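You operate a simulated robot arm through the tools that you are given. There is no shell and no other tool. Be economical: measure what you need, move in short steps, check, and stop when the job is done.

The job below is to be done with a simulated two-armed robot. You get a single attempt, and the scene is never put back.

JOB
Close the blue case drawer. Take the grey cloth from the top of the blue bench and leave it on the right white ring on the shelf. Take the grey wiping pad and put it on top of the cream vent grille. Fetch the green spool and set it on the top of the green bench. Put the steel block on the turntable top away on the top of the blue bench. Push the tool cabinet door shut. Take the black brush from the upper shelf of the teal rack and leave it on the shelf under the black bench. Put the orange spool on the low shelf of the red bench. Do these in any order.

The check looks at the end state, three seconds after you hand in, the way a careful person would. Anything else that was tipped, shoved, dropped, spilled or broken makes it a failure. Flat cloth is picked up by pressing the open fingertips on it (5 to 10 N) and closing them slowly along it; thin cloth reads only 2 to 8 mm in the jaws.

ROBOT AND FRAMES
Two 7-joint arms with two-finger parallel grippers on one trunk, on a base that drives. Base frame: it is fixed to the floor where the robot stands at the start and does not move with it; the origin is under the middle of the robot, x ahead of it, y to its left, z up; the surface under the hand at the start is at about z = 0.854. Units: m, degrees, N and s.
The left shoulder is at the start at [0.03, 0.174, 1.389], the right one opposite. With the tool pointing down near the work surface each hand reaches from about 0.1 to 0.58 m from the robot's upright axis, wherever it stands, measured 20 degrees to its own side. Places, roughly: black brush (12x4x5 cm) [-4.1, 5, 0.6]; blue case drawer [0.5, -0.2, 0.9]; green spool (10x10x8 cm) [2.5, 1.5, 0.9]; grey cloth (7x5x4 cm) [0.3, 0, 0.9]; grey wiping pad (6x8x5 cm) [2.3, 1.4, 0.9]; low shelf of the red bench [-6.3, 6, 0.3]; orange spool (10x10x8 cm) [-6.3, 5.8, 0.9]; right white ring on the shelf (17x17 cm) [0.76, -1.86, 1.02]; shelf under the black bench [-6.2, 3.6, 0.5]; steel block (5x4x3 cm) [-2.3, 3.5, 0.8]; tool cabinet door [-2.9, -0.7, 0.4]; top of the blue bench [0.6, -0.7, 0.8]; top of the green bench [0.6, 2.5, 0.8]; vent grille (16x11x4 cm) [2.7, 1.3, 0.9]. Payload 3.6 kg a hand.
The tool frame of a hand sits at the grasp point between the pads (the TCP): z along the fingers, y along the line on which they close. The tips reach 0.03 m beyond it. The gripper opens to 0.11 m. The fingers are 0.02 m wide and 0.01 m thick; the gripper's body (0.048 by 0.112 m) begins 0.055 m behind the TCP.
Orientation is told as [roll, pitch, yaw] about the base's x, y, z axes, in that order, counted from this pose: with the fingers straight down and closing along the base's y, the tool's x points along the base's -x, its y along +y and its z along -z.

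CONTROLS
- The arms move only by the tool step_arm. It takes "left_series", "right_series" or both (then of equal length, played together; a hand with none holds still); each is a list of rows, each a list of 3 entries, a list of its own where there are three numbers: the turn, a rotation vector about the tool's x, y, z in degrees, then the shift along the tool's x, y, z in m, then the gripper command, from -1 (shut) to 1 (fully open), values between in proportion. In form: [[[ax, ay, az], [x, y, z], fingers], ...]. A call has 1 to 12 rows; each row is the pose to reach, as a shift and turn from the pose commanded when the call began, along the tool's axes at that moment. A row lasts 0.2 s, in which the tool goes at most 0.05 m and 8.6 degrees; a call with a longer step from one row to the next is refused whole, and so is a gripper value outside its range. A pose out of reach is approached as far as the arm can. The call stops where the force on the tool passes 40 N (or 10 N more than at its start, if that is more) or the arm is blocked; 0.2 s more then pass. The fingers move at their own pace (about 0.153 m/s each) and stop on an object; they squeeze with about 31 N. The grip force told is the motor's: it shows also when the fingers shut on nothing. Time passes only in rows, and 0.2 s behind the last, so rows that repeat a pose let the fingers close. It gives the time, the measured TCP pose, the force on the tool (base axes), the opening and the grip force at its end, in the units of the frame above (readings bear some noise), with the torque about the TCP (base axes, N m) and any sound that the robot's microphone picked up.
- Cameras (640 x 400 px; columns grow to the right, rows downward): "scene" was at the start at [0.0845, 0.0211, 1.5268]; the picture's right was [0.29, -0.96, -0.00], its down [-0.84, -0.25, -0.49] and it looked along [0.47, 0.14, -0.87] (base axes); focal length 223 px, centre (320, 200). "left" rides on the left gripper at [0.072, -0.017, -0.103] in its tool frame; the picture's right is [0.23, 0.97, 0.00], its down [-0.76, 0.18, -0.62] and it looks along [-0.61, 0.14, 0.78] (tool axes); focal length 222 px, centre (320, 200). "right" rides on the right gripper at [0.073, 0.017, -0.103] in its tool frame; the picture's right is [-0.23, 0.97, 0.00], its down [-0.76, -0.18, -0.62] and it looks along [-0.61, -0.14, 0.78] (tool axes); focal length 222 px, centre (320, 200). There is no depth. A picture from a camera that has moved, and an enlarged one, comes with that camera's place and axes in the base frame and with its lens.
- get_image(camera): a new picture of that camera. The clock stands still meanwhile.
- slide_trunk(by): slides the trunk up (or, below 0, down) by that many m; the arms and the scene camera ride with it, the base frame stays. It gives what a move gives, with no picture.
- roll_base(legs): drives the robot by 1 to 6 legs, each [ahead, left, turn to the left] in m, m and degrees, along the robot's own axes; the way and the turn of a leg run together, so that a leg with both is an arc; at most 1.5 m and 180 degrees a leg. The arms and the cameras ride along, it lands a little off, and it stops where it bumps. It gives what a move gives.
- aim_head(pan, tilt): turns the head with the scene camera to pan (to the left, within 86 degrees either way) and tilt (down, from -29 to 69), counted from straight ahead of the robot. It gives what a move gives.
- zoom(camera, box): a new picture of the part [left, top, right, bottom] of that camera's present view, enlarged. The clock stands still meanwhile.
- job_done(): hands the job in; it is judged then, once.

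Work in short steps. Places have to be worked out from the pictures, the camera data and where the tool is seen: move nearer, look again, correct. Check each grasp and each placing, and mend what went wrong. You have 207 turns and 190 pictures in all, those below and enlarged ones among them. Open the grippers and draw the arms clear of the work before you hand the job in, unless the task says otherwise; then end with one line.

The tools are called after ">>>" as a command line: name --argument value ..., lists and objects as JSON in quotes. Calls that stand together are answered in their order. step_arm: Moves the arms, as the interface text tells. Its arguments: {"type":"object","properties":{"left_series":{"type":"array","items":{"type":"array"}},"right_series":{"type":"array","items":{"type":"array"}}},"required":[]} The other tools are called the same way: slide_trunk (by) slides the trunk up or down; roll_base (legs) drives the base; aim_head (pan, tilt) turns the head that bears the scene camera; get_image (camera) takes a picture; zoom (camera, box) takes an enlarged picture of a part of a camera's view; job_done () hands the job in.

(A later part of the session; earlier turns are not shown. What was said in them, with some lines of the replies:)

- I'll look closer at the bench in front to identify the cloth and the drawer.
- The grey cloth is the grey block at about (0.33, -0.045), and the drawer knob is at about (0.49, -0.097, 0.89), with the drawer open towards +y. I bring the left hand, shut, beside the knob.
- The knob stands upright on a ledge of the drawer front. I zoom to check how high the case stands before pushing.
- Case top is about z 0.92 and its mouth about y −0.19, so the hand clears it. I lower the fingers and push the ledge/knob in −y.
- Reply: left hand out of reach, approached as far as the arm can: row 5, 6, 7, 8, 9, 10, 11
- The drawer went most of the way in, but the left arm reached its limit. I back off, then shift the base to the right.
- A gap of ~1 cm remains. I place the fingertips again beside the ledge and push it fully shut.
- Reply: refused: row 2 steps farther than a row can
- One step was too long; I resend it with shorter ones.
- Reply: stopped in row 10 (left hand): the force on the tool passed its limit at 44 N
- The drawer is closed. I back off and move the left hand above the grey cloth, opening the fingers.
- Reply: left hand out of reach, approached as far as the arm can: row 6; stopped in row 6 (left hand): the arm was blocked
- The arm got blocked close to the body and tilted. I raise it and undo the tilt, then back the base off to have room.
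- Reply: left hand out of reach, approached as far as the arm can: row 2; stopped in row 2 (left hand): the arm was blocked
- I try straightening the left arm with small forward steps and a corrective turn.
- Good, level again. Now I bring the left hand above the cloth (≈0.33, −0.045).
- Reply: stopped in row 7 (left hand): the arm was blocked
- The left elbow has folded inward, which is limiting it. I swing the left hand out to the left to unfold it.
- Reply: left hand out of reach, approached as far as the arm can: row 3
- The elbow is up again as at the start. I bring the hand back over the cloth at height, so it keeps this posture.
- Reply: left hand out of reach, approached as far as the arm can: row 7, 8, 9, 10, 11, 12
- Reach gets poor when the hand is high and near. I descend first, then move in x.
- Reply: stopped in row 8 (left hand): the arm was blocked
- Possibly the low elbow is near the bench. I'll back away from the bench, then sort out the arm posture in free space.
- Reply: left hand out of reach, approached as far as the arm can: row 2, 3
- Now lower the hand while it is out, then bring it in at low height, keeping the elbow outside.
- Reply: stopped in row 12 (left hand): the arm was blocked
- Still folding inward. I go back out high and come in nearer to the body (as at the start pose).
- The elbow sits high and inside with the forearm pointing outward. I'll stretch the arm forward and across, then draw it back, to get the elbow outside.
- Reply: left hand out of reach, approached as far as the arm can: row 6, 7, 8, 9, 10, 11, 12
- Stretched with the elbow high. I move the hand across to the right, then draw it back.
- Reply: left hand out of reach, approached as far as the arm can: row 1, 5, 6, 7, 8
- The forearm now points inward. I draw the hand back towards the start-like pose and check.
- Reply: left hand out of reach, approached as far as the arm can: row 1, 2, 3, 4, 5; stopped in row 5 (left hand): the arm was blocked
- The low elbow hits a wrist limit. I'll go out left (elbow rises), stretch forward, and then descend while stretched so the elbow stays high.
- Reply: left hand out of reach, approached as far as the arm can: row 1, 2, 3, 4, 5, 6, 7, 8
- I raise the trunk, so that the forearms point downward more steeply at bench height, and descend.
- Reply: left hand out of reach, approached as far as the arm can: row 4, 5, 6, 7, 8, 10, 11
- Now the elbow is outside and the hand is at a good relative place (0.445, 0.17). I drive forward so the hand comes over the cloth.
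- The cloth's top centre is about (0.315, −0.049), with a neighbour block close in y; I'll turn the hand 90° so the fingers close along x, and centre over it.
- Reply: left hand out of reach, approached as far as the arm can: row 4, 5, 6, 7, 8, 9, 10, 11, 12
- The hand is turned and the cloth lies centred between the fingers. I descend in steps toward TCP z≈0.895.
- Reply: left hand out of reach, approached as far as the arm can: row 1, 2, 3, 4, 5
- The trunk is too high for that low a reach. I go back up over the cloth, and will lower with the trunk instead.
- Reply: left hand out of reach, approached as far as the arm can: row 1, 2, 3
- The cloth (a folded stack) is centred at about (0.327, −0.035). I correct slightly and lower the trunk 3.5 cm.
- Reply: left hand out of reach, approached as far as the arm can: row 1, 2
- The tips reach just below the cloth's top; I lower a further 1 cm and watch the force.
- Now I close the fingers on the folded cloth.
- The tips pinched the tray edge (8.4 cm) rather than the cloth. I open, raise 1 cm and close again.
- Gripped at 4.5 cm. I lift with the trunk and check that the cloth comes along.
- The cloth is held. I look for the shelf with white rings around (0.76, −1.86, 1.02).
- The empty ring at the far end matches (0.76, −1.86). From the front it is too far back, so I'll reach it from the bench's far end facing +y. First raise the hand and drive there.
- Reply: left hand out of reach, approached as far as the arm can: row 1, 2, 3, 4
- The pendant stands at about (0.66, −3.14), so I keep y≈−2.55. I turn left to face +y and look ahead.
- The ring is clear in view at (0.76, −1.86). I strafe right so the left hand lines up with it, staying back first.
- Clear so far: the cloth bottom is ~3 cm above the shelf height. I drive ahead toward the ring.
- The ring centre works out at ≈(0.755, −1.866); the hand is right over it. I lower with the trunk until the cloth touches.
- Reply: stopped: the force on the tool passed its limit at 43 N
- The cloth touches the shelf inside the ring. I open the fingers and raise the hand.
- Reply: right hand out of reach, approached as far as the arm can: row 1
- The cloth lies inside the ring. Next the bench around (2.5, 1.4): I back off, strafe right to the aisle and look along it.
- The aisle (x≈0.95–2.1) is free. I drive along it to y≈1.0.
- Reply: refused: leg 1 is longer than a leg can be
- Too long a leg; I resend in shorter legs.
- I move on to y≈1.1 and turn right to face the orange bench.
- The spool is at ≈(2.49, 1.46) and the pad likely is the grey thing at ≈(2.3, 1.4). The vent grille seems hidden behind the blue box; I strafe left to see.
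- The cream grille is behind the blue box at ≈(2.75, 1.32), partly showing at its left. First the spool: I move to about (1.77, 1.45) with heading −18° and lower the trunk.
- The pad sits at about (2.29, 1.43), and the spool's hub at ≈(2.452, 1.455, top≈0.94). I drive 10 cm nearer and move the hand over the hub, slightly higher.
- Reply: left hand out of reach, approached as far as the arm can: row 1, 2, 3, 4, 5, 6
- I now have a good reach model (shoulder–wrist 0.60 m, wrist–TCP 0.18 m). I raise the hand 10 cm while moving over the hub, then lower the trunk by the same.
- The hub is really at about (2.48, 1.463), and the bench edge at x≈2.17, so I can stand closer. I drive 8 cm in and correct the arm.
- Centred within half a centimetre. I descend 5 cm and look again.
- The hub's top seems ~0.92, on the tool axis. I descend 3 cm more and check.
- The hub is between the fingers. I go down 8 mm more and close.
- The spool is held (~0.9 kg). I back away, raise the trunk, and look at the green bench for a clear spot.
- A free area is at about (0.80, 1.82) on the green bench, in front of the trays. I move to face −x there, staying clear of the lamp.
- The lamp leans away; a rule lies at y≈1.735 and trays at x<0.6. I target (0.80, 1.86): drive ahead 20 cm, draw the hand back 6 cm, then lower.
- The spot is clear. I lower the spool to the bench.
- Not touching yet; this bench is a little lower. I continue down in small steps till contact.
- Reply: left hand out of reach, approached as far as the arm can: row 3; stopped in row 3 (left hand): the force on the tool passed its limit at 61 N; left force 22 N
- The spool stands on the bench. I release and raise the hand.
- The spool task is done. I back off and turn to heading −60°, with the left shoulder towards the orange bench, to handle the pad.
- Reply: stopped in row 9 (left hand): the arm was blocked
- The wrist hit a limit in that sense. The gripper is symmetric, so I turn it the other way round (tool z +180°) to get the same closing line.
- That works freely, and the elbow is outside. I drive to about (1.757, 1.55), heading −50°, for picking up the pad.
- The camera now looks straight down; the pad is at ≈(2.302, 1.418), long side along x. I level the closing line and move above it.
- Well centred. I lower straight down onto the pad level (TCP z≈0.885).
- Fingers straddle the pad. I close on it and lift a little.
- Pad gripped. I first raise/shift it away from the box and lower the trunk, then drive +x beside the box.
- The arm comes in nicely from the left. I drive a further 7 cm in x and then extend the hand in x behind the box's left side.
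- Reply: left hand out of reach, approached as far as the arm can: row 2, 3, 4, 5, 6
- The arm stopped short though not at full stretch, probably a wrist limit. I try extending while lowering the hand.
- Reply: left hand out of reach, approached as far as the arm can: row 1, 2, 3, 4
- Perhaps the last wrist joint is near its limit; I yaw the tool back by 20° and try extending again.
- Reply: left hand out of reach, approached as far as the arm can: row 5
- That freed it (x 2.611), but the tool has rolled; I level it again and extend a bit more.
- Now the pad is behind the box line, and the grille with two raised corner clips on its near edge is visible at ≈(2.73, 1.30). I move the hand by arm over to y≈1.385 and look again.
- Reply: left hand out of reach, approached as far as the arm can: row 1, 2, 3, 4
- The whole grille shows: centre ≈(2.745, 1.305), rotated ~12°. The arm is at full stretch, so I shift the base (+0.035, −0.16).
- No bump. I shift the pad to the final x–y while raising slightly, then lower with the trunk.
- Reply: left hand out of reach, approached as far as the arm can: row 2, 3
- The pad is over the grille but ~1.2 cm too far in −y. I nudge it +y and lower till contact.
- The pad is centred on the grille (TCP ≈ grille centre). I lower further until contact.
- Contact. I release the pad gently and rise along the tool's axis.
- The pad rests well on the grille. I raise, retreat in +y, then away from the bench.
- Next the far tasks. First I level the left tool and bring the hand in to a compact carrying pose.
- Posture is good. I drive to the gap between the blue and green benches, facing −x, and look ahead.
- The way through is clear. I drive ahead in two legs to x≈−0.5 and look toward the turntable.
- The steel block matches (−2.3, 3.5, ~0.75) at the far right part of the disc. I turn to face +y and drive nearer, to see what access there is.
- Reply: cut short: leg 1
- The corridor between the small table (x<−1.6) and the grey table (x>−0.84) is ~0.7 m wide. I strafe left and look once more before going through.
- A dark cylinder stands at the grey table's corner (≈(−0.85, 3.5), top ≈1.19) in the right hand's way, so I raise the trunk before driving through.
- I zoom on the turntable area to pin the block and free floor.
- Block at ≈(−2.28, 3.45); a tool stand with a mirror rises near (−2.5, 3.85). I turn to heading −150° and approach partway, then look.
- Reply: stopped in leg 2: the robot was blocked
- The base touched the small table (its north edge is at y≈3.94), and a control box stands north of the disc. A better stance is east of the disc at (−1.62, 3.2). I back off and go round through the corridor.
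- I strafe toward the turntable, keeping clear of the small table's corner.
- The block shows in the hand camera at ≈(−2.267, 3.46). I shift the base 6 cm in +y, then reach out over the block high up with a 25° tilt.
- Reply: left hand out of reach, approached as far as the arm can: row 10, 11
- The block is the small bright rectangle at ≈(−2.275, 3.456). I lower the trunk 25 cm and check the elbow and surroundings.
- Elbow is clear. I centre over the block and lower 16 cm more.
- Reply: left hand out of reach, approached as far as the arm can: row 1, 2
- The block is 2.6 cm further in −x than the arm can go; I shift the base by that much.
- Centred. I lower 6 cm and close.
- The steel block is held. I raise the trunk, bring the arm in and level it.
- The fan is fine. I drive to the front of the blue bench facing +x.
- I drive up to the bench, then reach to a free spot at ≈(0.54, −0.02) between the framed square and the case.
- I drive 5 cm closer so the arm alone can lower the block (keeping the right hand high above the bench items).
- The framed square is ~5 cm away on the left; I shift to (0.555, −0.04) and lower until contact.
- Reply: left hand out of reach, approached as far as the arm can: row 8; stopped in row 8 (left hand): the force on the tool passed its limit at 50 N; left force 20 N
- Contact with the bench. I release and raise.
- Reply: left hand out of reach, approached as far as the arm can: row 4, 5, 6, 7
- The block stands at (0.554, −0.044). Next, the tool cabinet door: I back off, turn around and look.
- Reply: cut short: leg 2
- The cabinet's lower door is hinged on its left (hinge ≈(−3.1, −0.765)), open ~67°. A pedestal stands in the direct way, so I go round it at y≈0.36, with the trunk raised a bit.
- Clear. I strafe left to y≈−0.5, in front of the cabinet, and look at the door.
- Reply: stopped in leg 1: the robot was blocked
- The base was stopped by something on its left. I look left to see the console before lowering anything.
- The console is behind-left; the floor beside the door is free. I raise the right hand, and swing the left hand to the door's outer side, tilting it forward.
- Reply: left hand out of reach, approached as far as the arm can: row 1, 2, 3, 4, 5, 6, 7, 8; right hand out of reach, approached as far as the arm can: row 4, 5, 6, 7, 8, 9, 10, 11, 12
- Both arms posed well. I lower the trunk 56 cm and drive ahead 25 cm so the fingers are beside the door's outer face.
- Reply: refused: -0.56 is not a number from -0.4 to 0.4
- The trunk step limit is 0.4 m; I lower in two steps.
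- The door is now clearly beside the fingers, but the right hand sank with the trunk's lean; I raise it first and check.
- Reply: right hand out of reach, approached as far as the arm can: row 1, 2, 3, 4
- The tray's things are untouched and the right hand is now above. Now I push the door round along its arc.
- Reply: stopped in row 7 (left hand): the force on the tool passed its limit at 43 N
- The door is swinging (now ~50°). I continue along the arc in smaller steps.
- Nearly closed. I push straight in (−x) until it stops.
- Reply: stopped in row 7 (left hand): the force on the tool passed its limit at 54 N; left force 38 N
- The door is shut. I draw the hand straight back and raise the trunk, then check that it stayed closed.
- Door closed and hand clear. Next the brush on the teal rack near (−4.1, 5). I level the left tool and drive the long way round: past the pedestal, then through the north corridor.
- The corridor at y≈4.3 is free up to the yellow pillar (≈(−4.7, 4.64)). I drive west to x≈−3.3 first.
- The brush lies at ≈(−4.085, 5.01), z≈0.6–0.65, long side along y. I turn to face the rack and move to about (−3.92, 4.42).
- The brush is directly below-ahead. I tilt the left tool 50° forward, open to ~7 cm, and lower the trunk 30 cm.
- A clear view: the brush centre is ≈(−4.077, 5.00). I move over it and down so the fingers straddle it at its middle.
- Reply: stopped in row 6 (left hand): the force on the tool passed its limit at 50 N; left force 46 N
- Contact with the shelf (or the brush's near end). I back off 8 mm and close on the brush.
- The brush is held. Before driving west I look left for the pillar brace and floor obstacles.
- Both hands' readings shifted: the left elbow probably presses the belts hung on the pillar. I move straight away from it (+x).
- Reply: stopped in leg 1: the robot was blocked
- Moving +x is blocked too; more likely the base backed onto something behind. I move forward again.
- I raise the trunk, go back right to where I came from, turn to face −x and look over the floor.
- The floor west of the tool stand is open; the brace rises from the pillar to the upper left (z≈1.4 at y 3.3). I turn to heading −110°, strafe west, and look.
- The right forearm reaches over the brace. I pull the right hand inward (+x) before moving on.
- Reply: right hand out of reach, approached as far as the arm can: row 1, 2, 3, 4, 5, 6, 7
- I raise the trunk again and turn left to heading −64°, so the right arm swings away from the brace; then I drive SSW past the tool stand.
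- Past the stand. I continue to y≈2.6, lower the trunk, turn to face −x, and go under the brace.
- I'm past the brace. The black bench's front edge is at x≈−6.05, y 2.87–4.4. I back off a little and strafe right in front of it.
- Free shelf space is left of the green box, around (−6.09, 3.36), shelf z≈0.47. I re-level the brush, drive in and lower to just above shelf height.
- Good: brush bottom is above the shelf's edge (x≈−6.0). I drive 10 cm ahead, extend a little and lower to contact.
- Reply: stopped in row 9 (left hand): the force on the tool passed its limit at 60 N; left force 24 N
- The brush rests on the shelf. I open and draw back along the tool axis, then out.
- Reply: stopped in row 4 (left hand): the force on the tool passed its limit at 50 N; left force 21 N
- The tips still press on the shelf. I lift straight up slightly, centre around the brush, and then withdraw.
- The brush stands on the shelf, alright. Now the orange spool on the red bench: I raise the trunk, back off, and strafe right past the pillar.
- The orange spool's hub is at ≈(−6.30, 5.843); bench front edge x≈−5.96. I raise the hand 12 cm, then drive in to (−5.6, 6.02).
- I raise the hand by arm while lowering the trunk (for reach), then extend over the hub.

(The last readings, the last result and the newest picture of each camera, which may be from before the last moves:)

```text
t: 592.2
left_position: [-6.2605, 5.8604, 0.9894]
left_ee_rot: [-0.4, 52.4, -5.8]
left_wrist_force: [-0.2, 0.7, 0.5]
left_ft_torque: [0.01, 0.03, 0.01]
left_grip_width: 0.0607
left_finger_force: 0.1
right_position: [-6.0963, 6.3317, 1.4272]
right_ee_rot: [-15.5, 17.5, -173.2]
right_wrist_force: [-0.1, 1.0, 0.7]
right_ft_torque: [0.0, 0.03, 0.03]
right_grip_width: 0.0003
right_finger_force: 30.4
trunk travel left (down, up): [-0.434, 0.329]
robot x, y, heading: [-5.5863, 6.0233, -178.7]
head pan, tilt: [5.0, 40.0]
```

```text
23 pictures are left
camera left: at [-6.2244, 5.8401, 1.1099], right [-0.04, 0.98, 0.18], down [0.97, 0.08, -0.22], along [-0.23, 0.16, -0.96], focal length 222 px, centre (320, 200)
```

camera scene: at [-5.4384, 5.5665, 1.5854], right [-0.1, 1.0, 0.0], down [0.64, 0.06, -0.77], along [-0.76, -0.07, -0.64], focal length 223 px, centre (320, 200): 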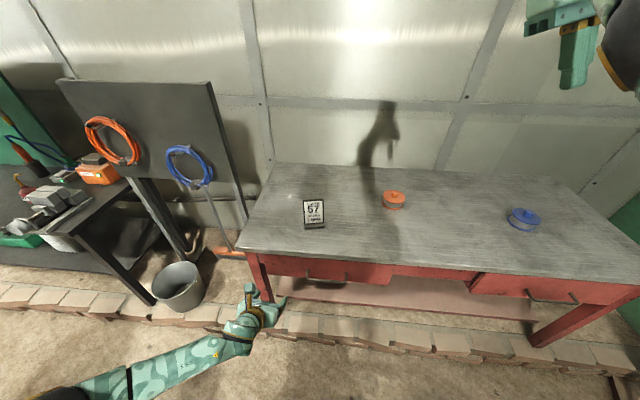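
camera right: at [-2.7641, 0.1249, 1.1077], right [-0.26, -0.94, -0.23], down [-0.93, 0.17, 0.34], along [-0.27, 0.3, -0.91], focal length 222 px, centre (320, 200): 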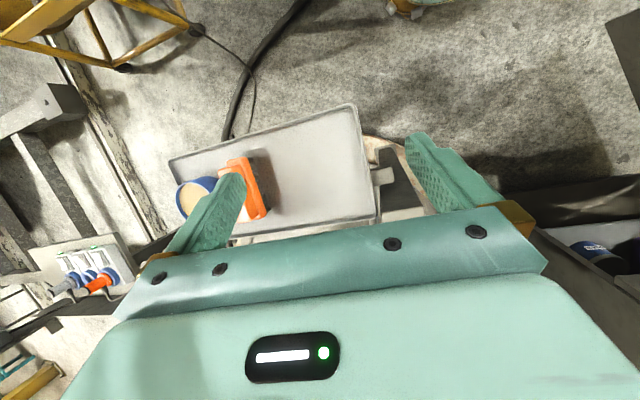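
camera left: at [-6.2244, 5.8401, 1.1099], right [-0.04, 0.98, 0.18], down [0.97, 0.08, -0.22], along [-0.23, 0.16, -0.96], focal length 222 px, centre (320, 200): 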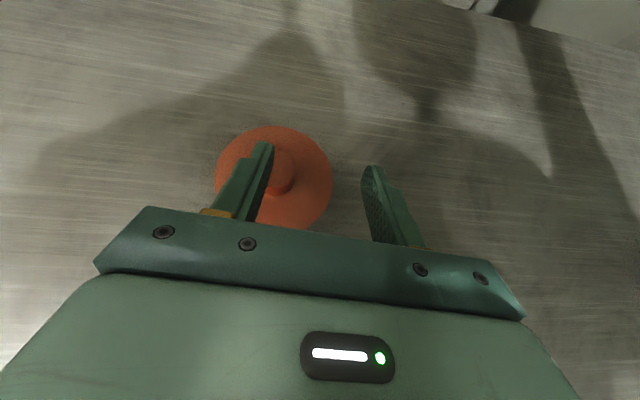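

The hub is at ≈(−6.292, 5.835). I correct laterally and go down part way.

>>> step_arm --left_series '[[[0, 0, 0], [0.009, -0.015, 0.011], 0.1], [[0, 0, 0], [0.017, -0.029, 0.022], 0.1], [[0, 0, 0], [-0.001, -0.029, 0.036], 0.1], [[0, 0, 0], [-0.019, -0.029, 0.05], 0.1], [[0, 0, 0], [-0.019, -0.029, 0.05], 0.1]]'

>>> get_image --camera "left"

```text
t: 593.6
left_position: [-6.2948, 5.8369, 0.9511]
left_ee_rot: [-0.1, 53.4, -5.6]
left_wrist_force: [1.3, -0.6, 11.5]
left_ft_torque: [0.14, 0.1, -0.12]
left_grip_width: 0.0605
left_finger_force: 0.1
right_position: [-6.0945, 6.3328, 1.4289]
right_ee_rot: [-15.3, 17.4, -173.2]
right_wrist_force: [0.4, -0.7, -0.6]
right_ft_torque: [0.02, -0.05, 0.0]
right_grip_width: 0.0002
right_finger_force: 31.3
trunk travel left (down, up): [-0.434, 0.329]
robot x, y, heading: [-5.5909, 6.0227, -178.7]
head pan, tilt: [5.0, 40.0]
stopped in row 5 (left hand): the force on the tool passed its limit at 41 N (the readings are from after the stop); the commanded pose is now the measured one
```

```text
22 pictures are left
camera left: at [-6.2581, 5.815, 1.0704], right [-0.04, 0.98, 0.18], down [0.97, 0.09, -0.24], along [-0.25, 0.17, -0.95], focal length 222 px, centre (320, 200)
```

left: 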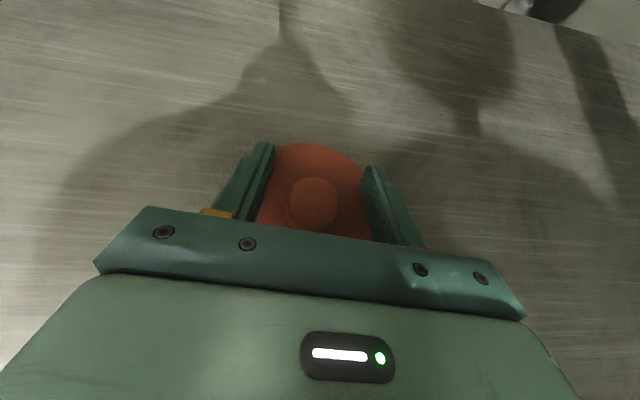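

The tips touched the top flange (so the hub spans ~0.925–0.945). I draw back 1.8 cm so the fingers' lower part brackets the hub, and close.

>>> step_arm --left_series '[[[0, 0, 0], [0.002, 0, -0.005], 0.1], [[0, 0, 0], [-0.008, -0.001, -0.0166], 0.1], [[0, 0, 0], [-0.008, -0.001, -0.0166], -0.3], [[0, 0, 0], [-0.008, -0.001, -0.0166], -1], [[0, 0, 0], [-0.008, -0.001, -0.0166], -1], [[0, 0, 0], [-0.008, -0.001, -0.0166], -1]]'

>>> get_image --camera "left"

```text
t: 595.0
left_position: [-6.2762, 5.8312, 0.9512]
left_ee_rot: [-0.2, 53.0, -5.5]
left_wrist_force: [2.8, -1.7, -0.4]
left_ft_torque: [0.28, -0.47, -0.17]
left_grip_width: 0.0315
left_finger_force: 31.3
right_position: [-6.0974, 6.3337, 1.4297]
right_ee_rot: [-15.3, 17.4, -173.4]
right_wrist_force: [-0.5, 0.6, 0.3]
right_ft_torque: [0.04, 0.01, -0.01]
right_grip_width: 0.0001
right_finger_force: 31.1
trunk travel left (down, up): [-0.434, 0.329]
robot x, y, heading: [-5.5902, 6.022, -178.8]
head pan, tilt: [5.0, 40.0]
```

```text
21 pictures are left
camera left: at [-6.2404, 5.8113, 1.0708], right [-0.04, 0.98, 0.18], down [0.97, 0.09, -0.23], along [-0.24, 0.16, -0.96], focal length 222 px, centre (320, 200)
```

left: 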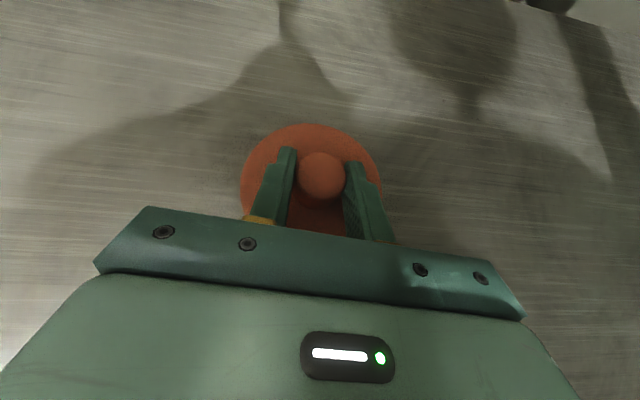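

Hub gripped (3.15 cm). I lift 8 cm and check that it holds.

>>> slide_trunk --by 0.08

>>> get_image --camera "left"

```text
t: 596.2
left_position: [-6.277, 5.8318, 1.031]
left_ee_rot: [-0.1, 52.9, -5.7]
left_wrist_force: [0.1, 0.6, -9.7]
left_ft_torque: [0.0, -0.08, -0.01]
left_grip_width: 0.0316
left_finger_force: 31.4
right_position: [-6.0988, 6.333, 1.5082]
right_ee_rot: [-15.5, 17.4, -173.2]
right_wrist_force: [0.2, -0.2, -0.9]
right_ft_torque: [0.01, 0.02, -0.03]
right_grip_width: 0.0
right_finger_force: 31.5
trunk travel left (down, up): [-0.514, 0.249]
robot x, y, heading: [-5.5894, 6.0269, -179.0]
head pan, tilt: [5.0, 40.0]
```

```text
20 pictures are left
camera left: at [-6.2416, 5.8118, 1.1498], right [-0.04, 0.98, 0.18], down [0.97, 0.09, -0.23], along [-0.24, 0.16, -0.96], focal length 222 px, centre (320, 200)
```

left: 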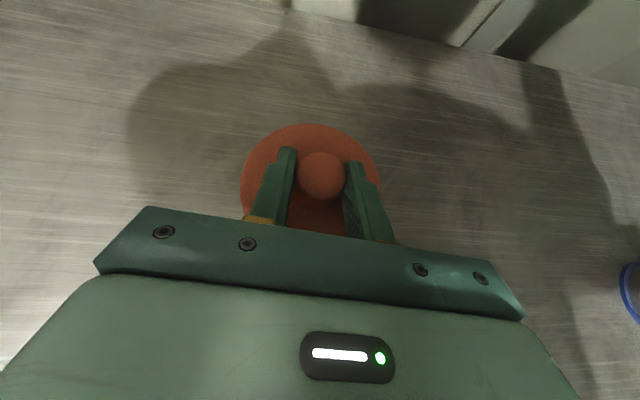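

Held. I back the spool out beyond the bench's edge, shift left to y≈5.62 and lower the trunk for the low shelf.

>>> roll_base --legs '[[-0.5, 0, 0], [0, 0.21, 0]]'

>>> slide_trunk --by -0.4

>>> slide_trunk --by -0.1

>>> aim_head --pan 5 --tilt 35

>>> get_image --camera "scene"

```text
t: 600.4
left_position: [-5.7602, 5.6314, 1.03]
left_ee_rot: [-0.1, 53.0, -5.0]
left_wrist_force: [0.1, 0.6, -11.1]
left_ft_torque: [0.0, -0.13, -0.02]
left_grip_width: 0.0315
left_finger_force: 30.9
right_position: [-5.5839, 6.1312, 1.508]
right_ee_rot: [-15.3, 17.5, -172.9]
right_wrist_force: [0.4, -0.3, -0.3]
right_ft_torque: [0.0, 0.01, 0.02]
right_grip_width: 0.0
right_finger_force: 31.3
trunk travel left (down, up): [-0.514, 0.249]
robot x, y, heading: [-5.0747, 5.8258, -178.4]
head pan, tilt: [5.0, 40.0]
```

```text
t: 604.3
left_position: [-5.7602, 5.6304, 0.6309]
left_ee_rot: [-0.1, 53.0, -5.2]
left_wrist_force: [0.3, -0.2, -8.5]
left_ft_torque: [-0.02, -0.08, -0.01]
left_grip_width: 0.0315
left_finger_force: 30.6
right_position: [-5.606, 6.1316, 1.0865]
right_ee_rot: [-15.1, 20.6, -172.8]
right_wrist_force: [0.8, 0.5, -0.1]
right_ft_torque: [0.03, 0.02, 0.01]
right_grip_width: 0.0002
right_finger_force: 30.9
trunk travel left (down, up): [-0.114, 0.649]
robot x, y, heading: [-5.0755, 5.8241, -178.4]
head pan, tilt: [5.0, 40.0]
```

```text
t: 605.6
left_position: [-5.7593, 5.6318, 0.5321]
left_ee_rot: [0.0, 53.1, -5.2]
left_wrist_force: [0.2, -0.3, -10.2]
left_ft_torque: [-0.05, -0.13, 0.04]
left_grip_width: 0.0315
left_finger_force: 30.6
right_position: [-5.6615, 6.1308, 0.9316]
right_ee_rot: [-14.0, 28.8, -172.5]
right_wrist_force: [-0.1, 0.5, 0.5]
right_ft_torque: [0.0, 0.04, 0.0]
right_grip_width: 0.0
right_finger_force: 31.0
trunk travel left (down, up): [-0.014, 0.749]
robot x, y, heading: [-5.0757, 5.8274, -178.4]
head pan, tilt: [5.0, 40.0]
```

```text
t: 606.2
left_position: [-5.7595, 5.6319, 0.5314]
left_ee_rot: [-0.1, 53.0, -5.0]
left_wrist_force: [0.1, -1.0, -10.9]
left_ft_torque: [-0.02, -0.11, -0.02]
left_grip_width: 0.0313
left_finger_force: 31.2
right_position: [-5.6638, 6.1301, 0.9307]
right_ee_rot: [-14.1, 28.9, -172.4]
right_wrist_force: [-1.0, -0.5, -0.3]
right_ft_torque: [-0.01, -0.02, 0.01]
right_grip_width: 0.0
right_finger_force: 30.8
trunk travel left (down, up): [-0.014, 0.749]
robot x, y, heading: [-5.0727, 5.8248, -178.2]
head pan, tilt: [5.0, 35.0]
```

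```text
19 pictures are left
camera scene: at [-5.4055, 5.8109, 1.0537], right [-0.12, 0.99, 0.0], down [0.57, 0.07, -0.82], along [-0.81, -0.09, -0.58], focal length 223 px, centre (320, 200)
```

scene: 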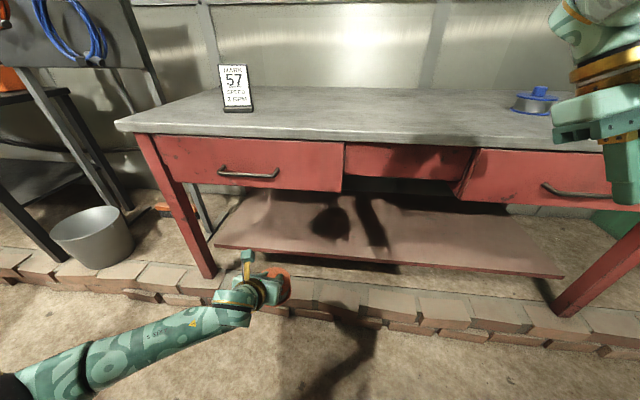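

The low shelf is empty and clear; drawers' underside z≈0.68. I lower the left hand 7 cm by arm and raise the right hand a bit for clearance over the bench top.

>>> step_arm --left_series '[[[0, 0, 0], [-0.019, 0, 0.014], -1], [[0, 0, 0], [-0.038, 0, 0.028], -1], [[0, 0, 0], [-0.056, 0, 0.042], -1], [[0, 0, 0], [-0.056, 0, 0.042], -1]]' --right_series '[[[0, 0, 0], [0.015, 0, -0.026], -1], [[0, 0, 0], [0.029, 0, -0.052], -1], [[0, 0, 0], [0.044, 0, -0.078], -1], [[0, 0, 0], [0.044, 0, -0.078], -1]]'

>>> roll_base --legs '[[0.25, 0, 0]]'

>>> get_image --camera "scene"

>>> get_image --camera "left"

```text
t: 607.2
left_position: [-5.7627, 5.6302, 0.46]
left_ee_rot: [0.0, 52.8, -5.1]
left_wrist_force: [-0.1, -0.5, -8.7]
left_ft_torque: [-0.02, -0.08, -0.01]
left_grip_width: 0.0314
left_finger_force: 30.7
right_position: [-5.6582, 6.1129, 1.0179]
right_ee_rot: [-14.0, 28.9, -172.3]
right_wrist_force: [-0.4, -0.2, 0.0]
right_ft_torque: [0.04, -0.01, 0.01]
right_grip_width: 0.0001
right_finger_force: 31.2
right hand out of reach, approached as far as the arm can: row 1, 2, 3
trunk travel left (down, up): [-0.014, 0.749]
robot x, y, heading: [-5.0737, 5.8234, -178.3]
head pan, tilt: [5.0, 35.0]
```

```text
t: 609.1
left_position: [-6.0159, 5.6226, 0.4598]
left_ee_rot: [-0.2, 52.8, -5.2]
left_wrist_force: [0.1, -0.1, -10.4]
left_ft_torque: [-0.04, -0.11, 0.01]
left_grip_width: 0.0317
left_finger_force: 31.2
right_position: [-5.9147, 6.1055, 1.0179]
right_ee_rot: [-14.0, 28.9, -172.4]
right_wrist_force: [0.0, 0.1, 0.4]
right_ft_torque: [-0.03, 0.03, 0.02]
right_grip_width: 0.0
right_finger_force: 30.8
trunk travel left (down, up): [-0.014, 0.749]
robot x, y, heading: [-5.3306, 5.8171, -178.1]
head pan, tilt: [5.0, 35.0]
```

```text
18 pictures are left
camera scene: at [-5.6612, 5.8034, 1.0535], right [-0.12, 0.99, 0.0], down [0.57, 0.07, -0.82], along [-0.81, -0.1, -0.58], focal length 223 px, centre (320, 200)
```

scene: 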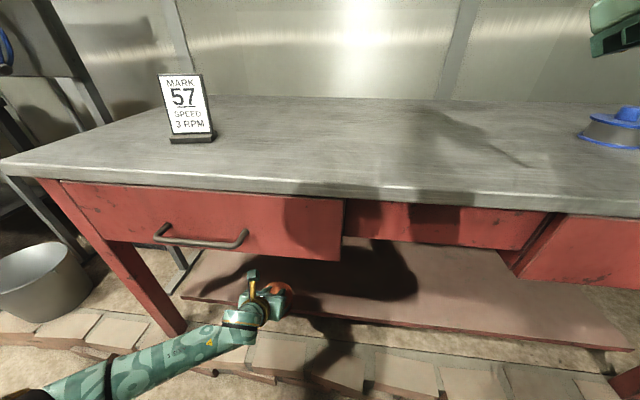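

```text
17 pictures are left
camera left: at [-5.9797, 5.6027, 0.579], right [-0.05, 0.98, 0.18], down [0.97, 0.09, -0.23], along [-0.24, 0.16, -0.96], focal length 222 px, centre (320, 200)
```

left: 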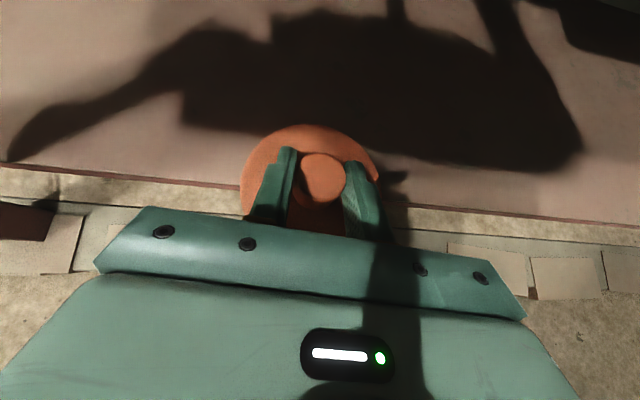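

Spool bottom (~0.36) clears the shelf edge (x≈−6.05, z≈0.3). I drive 15 cm further in.

>>> roll_base --legs '[[0.15, 0, 0]]'

>>> get_image --camera "left"

```text
t: 610.5
left_position: [-6.1665, 5.62, 0.4603]
left_ee_rot: [-0.1, 53.0, -5.0]
left_wrist_force: [-0.8, 0.2, -10.6]
left_ft_torque: [0.03, -0.06, -0.01]
left_grip_width: 0.0315
left_finger_force: 30.6
right_position: [-6.0635, 6.1019, 1.0186]
right_ee_rot: [-14.0, 28.8, -172.4]
right_wrist_force: [-0.4, 0.1, 0.6]
right_ft_torque: [-0.02, -0.08, 0.02]
right_grip_width: 0.0
right_finger_force: 31.0
trunk travel left (down, up): [-0.014, 0.749]
robot x, y, heading: [-5.4795, 5.8148, -178.4]
head pan, tilt: [5.0, 35.0]
```

```text
16 pictures are left
camera left: at [-6.1295, 5.5983, 0.5806], right [-0.05, 0.98, 0.18], down [0.97, 0.09, -0.23], along [-0.25, 0.16, -0.96], focal length 222 px, centre (320, 200)
```

left: 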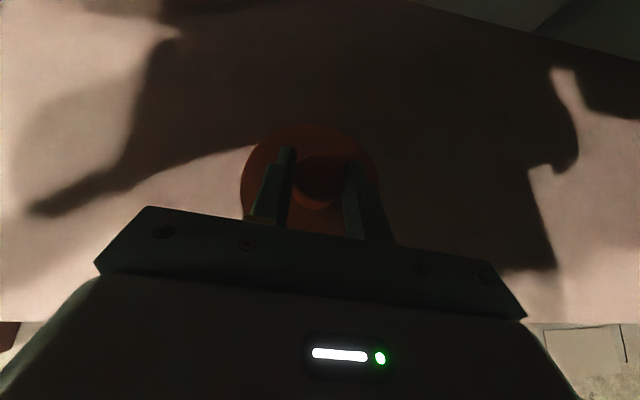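

Well over the shelf. I lower straight down until contact.

>>> step_arm --left_series '[[[0, 0, 0], [-0.016, 0, 0.012], -1], [[0, 0, 0], [-0.028, 0, 0.021], -1], [[0, 0, 0], [-0.036, 0, 0.027], -1], [[0, 0, 0], [-0.042, 0, 0.0315], -1], [[0, 0, 0], [-0.048, 0, 0.036], -1], [[0, 0, 0], [-0.054, 0, 0.0405], -1], [[0, 0, 0], [-0.06, 0, 0.045], -1], [[0, 0, 0], [-0.066, 0, 0.0495], -1], [[0, 0, 0], [-0.072, 0, 0.054], -1], [[0, 0, 0], [-0.078, 0, 0.0585], -1], [[0, 0, 0], [-0.084, 0, 0.063], -1], [[0, 0, 0], [-0.09, 0, 0.0675], -1]]'

```text
t: 612.5
left_position: [-6.1716, 5.62, 0.3804]
left_ee_rot: [0.1, 54.1, -5.0]
left_wrist_force: [1.9, 1.2, 19.2]
left_ft_torque: [-0.34, 0.2, 0.04]
left_grip_width: 0.0316
left_finger_force: 30.9
right_position: [-6.0617, 6.1007, 1.0216]
right_ee_rot: [-13.9, 28.7, -172.3]
right_wrist_force: [-0.1, 0.0, 0.3]
right_ft_torque: [-0.03, -0.01, 0.02]
right_grip_width: 0.0002
right_finger_force: 31.2
trunk travel left (down, up): [-0.014, 0.749]
robot x, y, heading: [-5.484, 5.8146, -178.3]
head pan, tilt: [5.0, 35.0]
stopped in row 10 (left hand): the force on the tool passed its limit at 49 N (the readings are from after the stop); the commanded pose is now the measured one
```

Contact. I ease the pressure, open, raise off the hub and draw back.

>>> step_arm --left_series '[[[0, 0, 0], [0.0024, 0, -0.0018], -0.8], [[0, 0, 0], [0.0024, 0, -0.0018], -0.3], [[0, 0, 0], [0.0024, 0, -0.0018], 0.1], [[0, 0, 0], [0.01, 0, -0.008], 0.2], [[0, 0, 0], [0.024, 0, -0.018], 0.2], [[0, 0, 0], [0.036, 0, -0.027], 0.2], [[0, 0, 0], [0.036, 0, -0.027], 0.2]]'

>>> get_image --camera "left"

```text
t: 614.1
left_position: [-6.1705, 5.6181, 0.4202]
left_ee_rot: [0.1, 53.7, -4.9]
left_wrist_force: [-0.6, -0.5, -0.6]
left_ft_torque: [0.0, 0.01, 0.0]
left_grip_width: 0.066
left_finger_force: 0.1
right_position: [-6.0629, 6.1007, 1.0201]
right_ee_rot: [-14.1, 28.9, -172.3]
right_wrist_force: [-0.1, -0.4, 0.7]
right_ft_torque: [0.01, -0.01, 0.0]
right_grip_width: 0.0
right_finger_force: 32.0
trunk travel left (down, up): [-0.014, 0.749]
robot x, y, heading: [-5.482, 5.8152, -177.8]
head pan, tilt: [5.0, 35.0]
```

```text
15 pictures are left
camera left: at [-6.1328, 5.5966, 0.54], right [-0.05, 0.98, 0.18], down [0.97, 0.09, -0.24], along [-0.26, 0.17, -0.95], focal length 222 px, centre (320, 200)
```

left: 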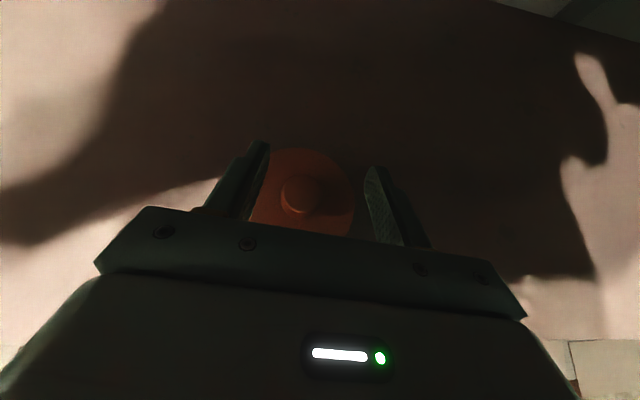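

The spool stands on the low shelf. I back the base away and take a look at it.

>>> roll_base --legs '[[-0.4, 0, 0]]'

>>> get_image --camera "scene"

```text
t: 616.6
left_position: [-5.7687, 5.6333, 0.4218]
left_ee_rot: [0.1, 53.7, -5.4]
left_wrist_force: [0.4, 0.6, -0.2]
left_ft_torque: [-0.02, -0.02, 0.01]
left_grip_width: 0.0659
left_finger_force: 0.2
right_position: [-5.6559, 6.1158, 1.0192]
right_ee_rot: [-14.0, 28.8, -172.8]
right_wrist_force: [0.4, -0.2, -0.4]
right_ft_torque: [-0.02, -0.02, -0.04]
right_grip_width: 0.0
right_finger_force: 30.9
trunk travel left (down, up): [-0.014, 0.749]
robot x, y, heading: [-5.0762, 5.8243, -178.7]
head pan, tilt: [5.0, 35.0]
```

```text
14 pictures are left
camera scene: at [-5.4061, 5.8123, 1.0542], right [-0.11, 0.99, 0.0], down [0.57, 0.06, -0.82], along [-0.81, -0.09, -0.57], focal length 223 px, centre (320, 200)
```

scene: 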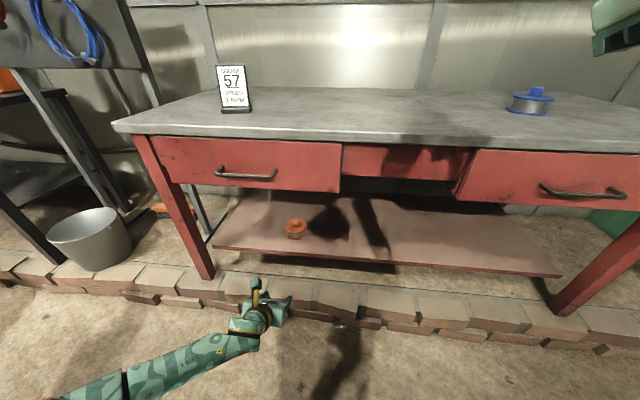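

The orange spool sits on the low shelf; all eight tasks are done. I raise the trunk, open both grippers, and turn to check the tool stand I bumped earlier.

>>> slide_trunk --by 0.4

>>> step_arm --left_series '[[[0, 0, 0], [0, 0, -0.02], 1], [[0, 0, 0], [0, 0, -0.04], 1], [[0, 0, 0], [0, 0, -0.04], 1]]' --right_series '[[[0, 0, 0], [0, 0, 0], 1], [[0, 0, 0], [0, 0, 0], 1], [[0, 0, 0], [0, 0, 0], 1]]'

>>> roll_base --legs '[[0, 0, 85]]'

>>> aim_head --pan 30 --tilt 22

>>> get_image --camera "scene"

```text
t: 620.5
left_position: [-5.7747, 5.6336, 0.8725]
left_ee_rot: [-0.9, 58.0, -6.3]
left_wrist_force: [-0.7, -0.5, 0.2]
left_ft_torque: [0.01, -0.02, 0.02]
left_grip_width: 0.0657
left_finger_force: 0.1
right_position: [-5.4601, 6.1203, 1.5628]
right_ee_rot: [-16.1, 8.0, -173.5]
right_wrist_force: [0.0, 0.6, 0.8]
right_ft_torque: [-0.03, -0.01, 0.0]
right_grip_width: 0.0
right_finger_force: 30.4
trunk travel left (down, up): [-0.414, 0.349]
robot x, y, heading: [-5.0764, 5.8247, -178.7]
head pan, tilt: [5.0, 35.0]
```

```text
t: 621.3
left_position: [-5.7424, 5.6284, 0.8938]
left_ee_rot: [-0.9, 58.2, -6.3]
left_wrist_force: [0.4, -0.3, 0.1]
left_ft_torque: [0.02, -0.01, -0.04]
left_grip_width: 0.1099
left_finger_force: 0.1
right_position: [-5.4599, 6.1202, 1.562]
right_ee_rot: [-16.1, 8.0, -173.5]
right_wrist_force: [0.2, -1.2, -0.3]
right_ft_torque: [0.01, 0.02, 0.01]
right_grip_width: 0.1101
right_finger_force: 0.1
trunk travel left (down, up): [-0.414, 0.349]
robot x, y, heading: [-5.0733, 5.8261, -178.6]
head pan, tilt: [5.0, 35.0]
```

```text
t: 625.4
left_position: [-4.9235, 5.148, 0.8937]
left_ee_rot: [-0.8, 58.1, 80.0]
left_wrist_force: [1.4, 0.2, 0.5]
left_ft_torque: [-0.05, 0.01, 0.0]
left_grip_width: 0.11
left_finger_force: 0.0
right_position: [-5.3958, 5.4616, 1.5626]
right_ee_rot: [-16.2, 8.1, -87.1]
right_wrist_force: [0.7, -0.4, -1.0]
right_ft_torque: [0.02, 0.0, -0.01]
right_grip_width: 0.1103
right_finger_force: 0.2
trunk travel left (down, up): [-0.414, 0.349]
robot x, y, heading: [-5.0771, 5.8282, -92.5]
head pan, tilt: [5.0, 35.0]
```

```text
t: 626.2
left_position: [-4.9236, 5.1471, 0.8933]
left_ee_rot: [-0.9, 58.0, 80.0]
left_wrist_force: [0.2, -0.1, -0.8]
left_ft_torque: [-0.04, 0.01, -0.03]
left_grip_width: 0.1102
left_finger_force: 0.0
right_position: [-5.3957, 5.4607, 1.5625]
right_ee_rot: [-16.0, 8.0, -87.0]
right_wrist_force: [-0.2, 0.0, 0.0]
right_ft_torque: [0.0, 0.01, 0.02]
right_grip_width: 0.11
right_finger_force: 0.0
trunk travel left (down, up): [-0.414, 0.349]
robot x, y, heading: [-5.0804, 5.8279, -92.5]
head pan, tilt: [30.0, 22.0]
```

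```text
13 pictures are left
camera scene: at [-5.037, 5.7043, 1.4927], right [-0.89, -0.46, 0.0], down [-0.17, 0.33, -0.93], along [0.43, -0.82, -0.38], focal length 223 px, centre (320, 200)
```

scene: 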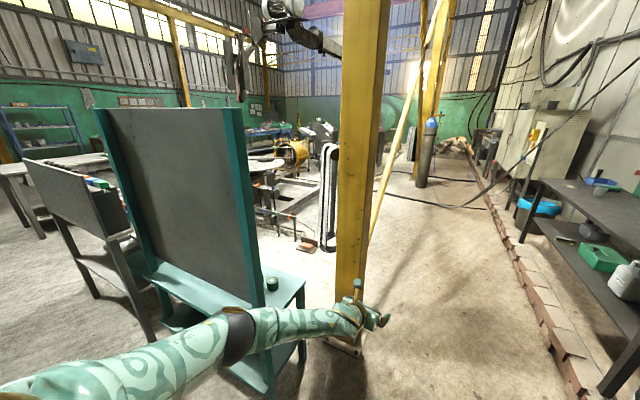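

>>> zoom --camera "scene" --box '[240, 150, 340, 260]'

>>> zoom --camera "scene" --box '[500, 160, 640, 310]'

```text
3.64 times, centred on (290, 205) of scene
camera zoom: at [-5.037, 5.7043, 1.4927], right [-0.89, -0.46, 0.0], down [-0.17, 0.33, -0.93], along [0.43, -0.82, -0.38], focal length 812 px, centre (429, 182)
```

zoom: 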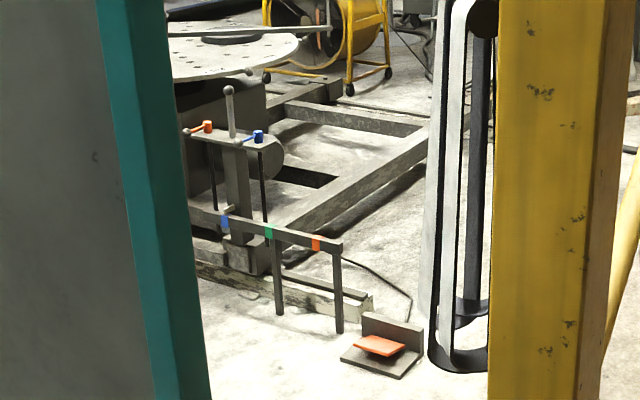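

```text
2.67 times, centred on (570, 235) of scene
camera zoom: at [-5.037, 5.7043, 1.4927], right [-0.89, -0.46, 0.0], down [-0.17, 0.33, -0.93], along [0.43, -0.82, -0.38], focal length 595 px, centre (-347, 107)
```

zoom: 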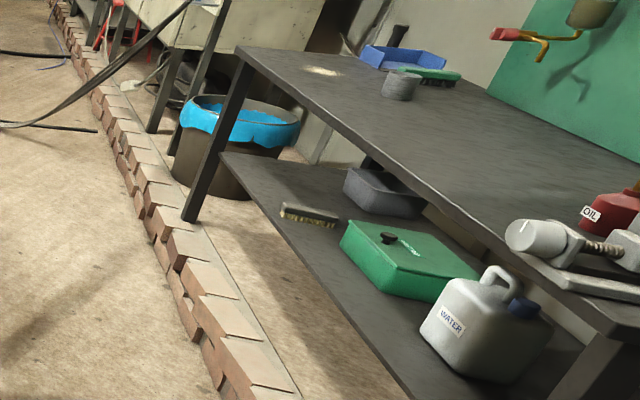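

The stand and its pedal stand upright, the brush is on the shelf, both grippers are open and the arms are clear. I hand the job in.

>>> job_done

```text
The job is handed in.
```

All eight tasks are finished and I've handed the job in. While driving I bumped the small table beside the turntable once, and may have nudged the foot pedal by the tool stand; both looked upright when I checked afterwards.
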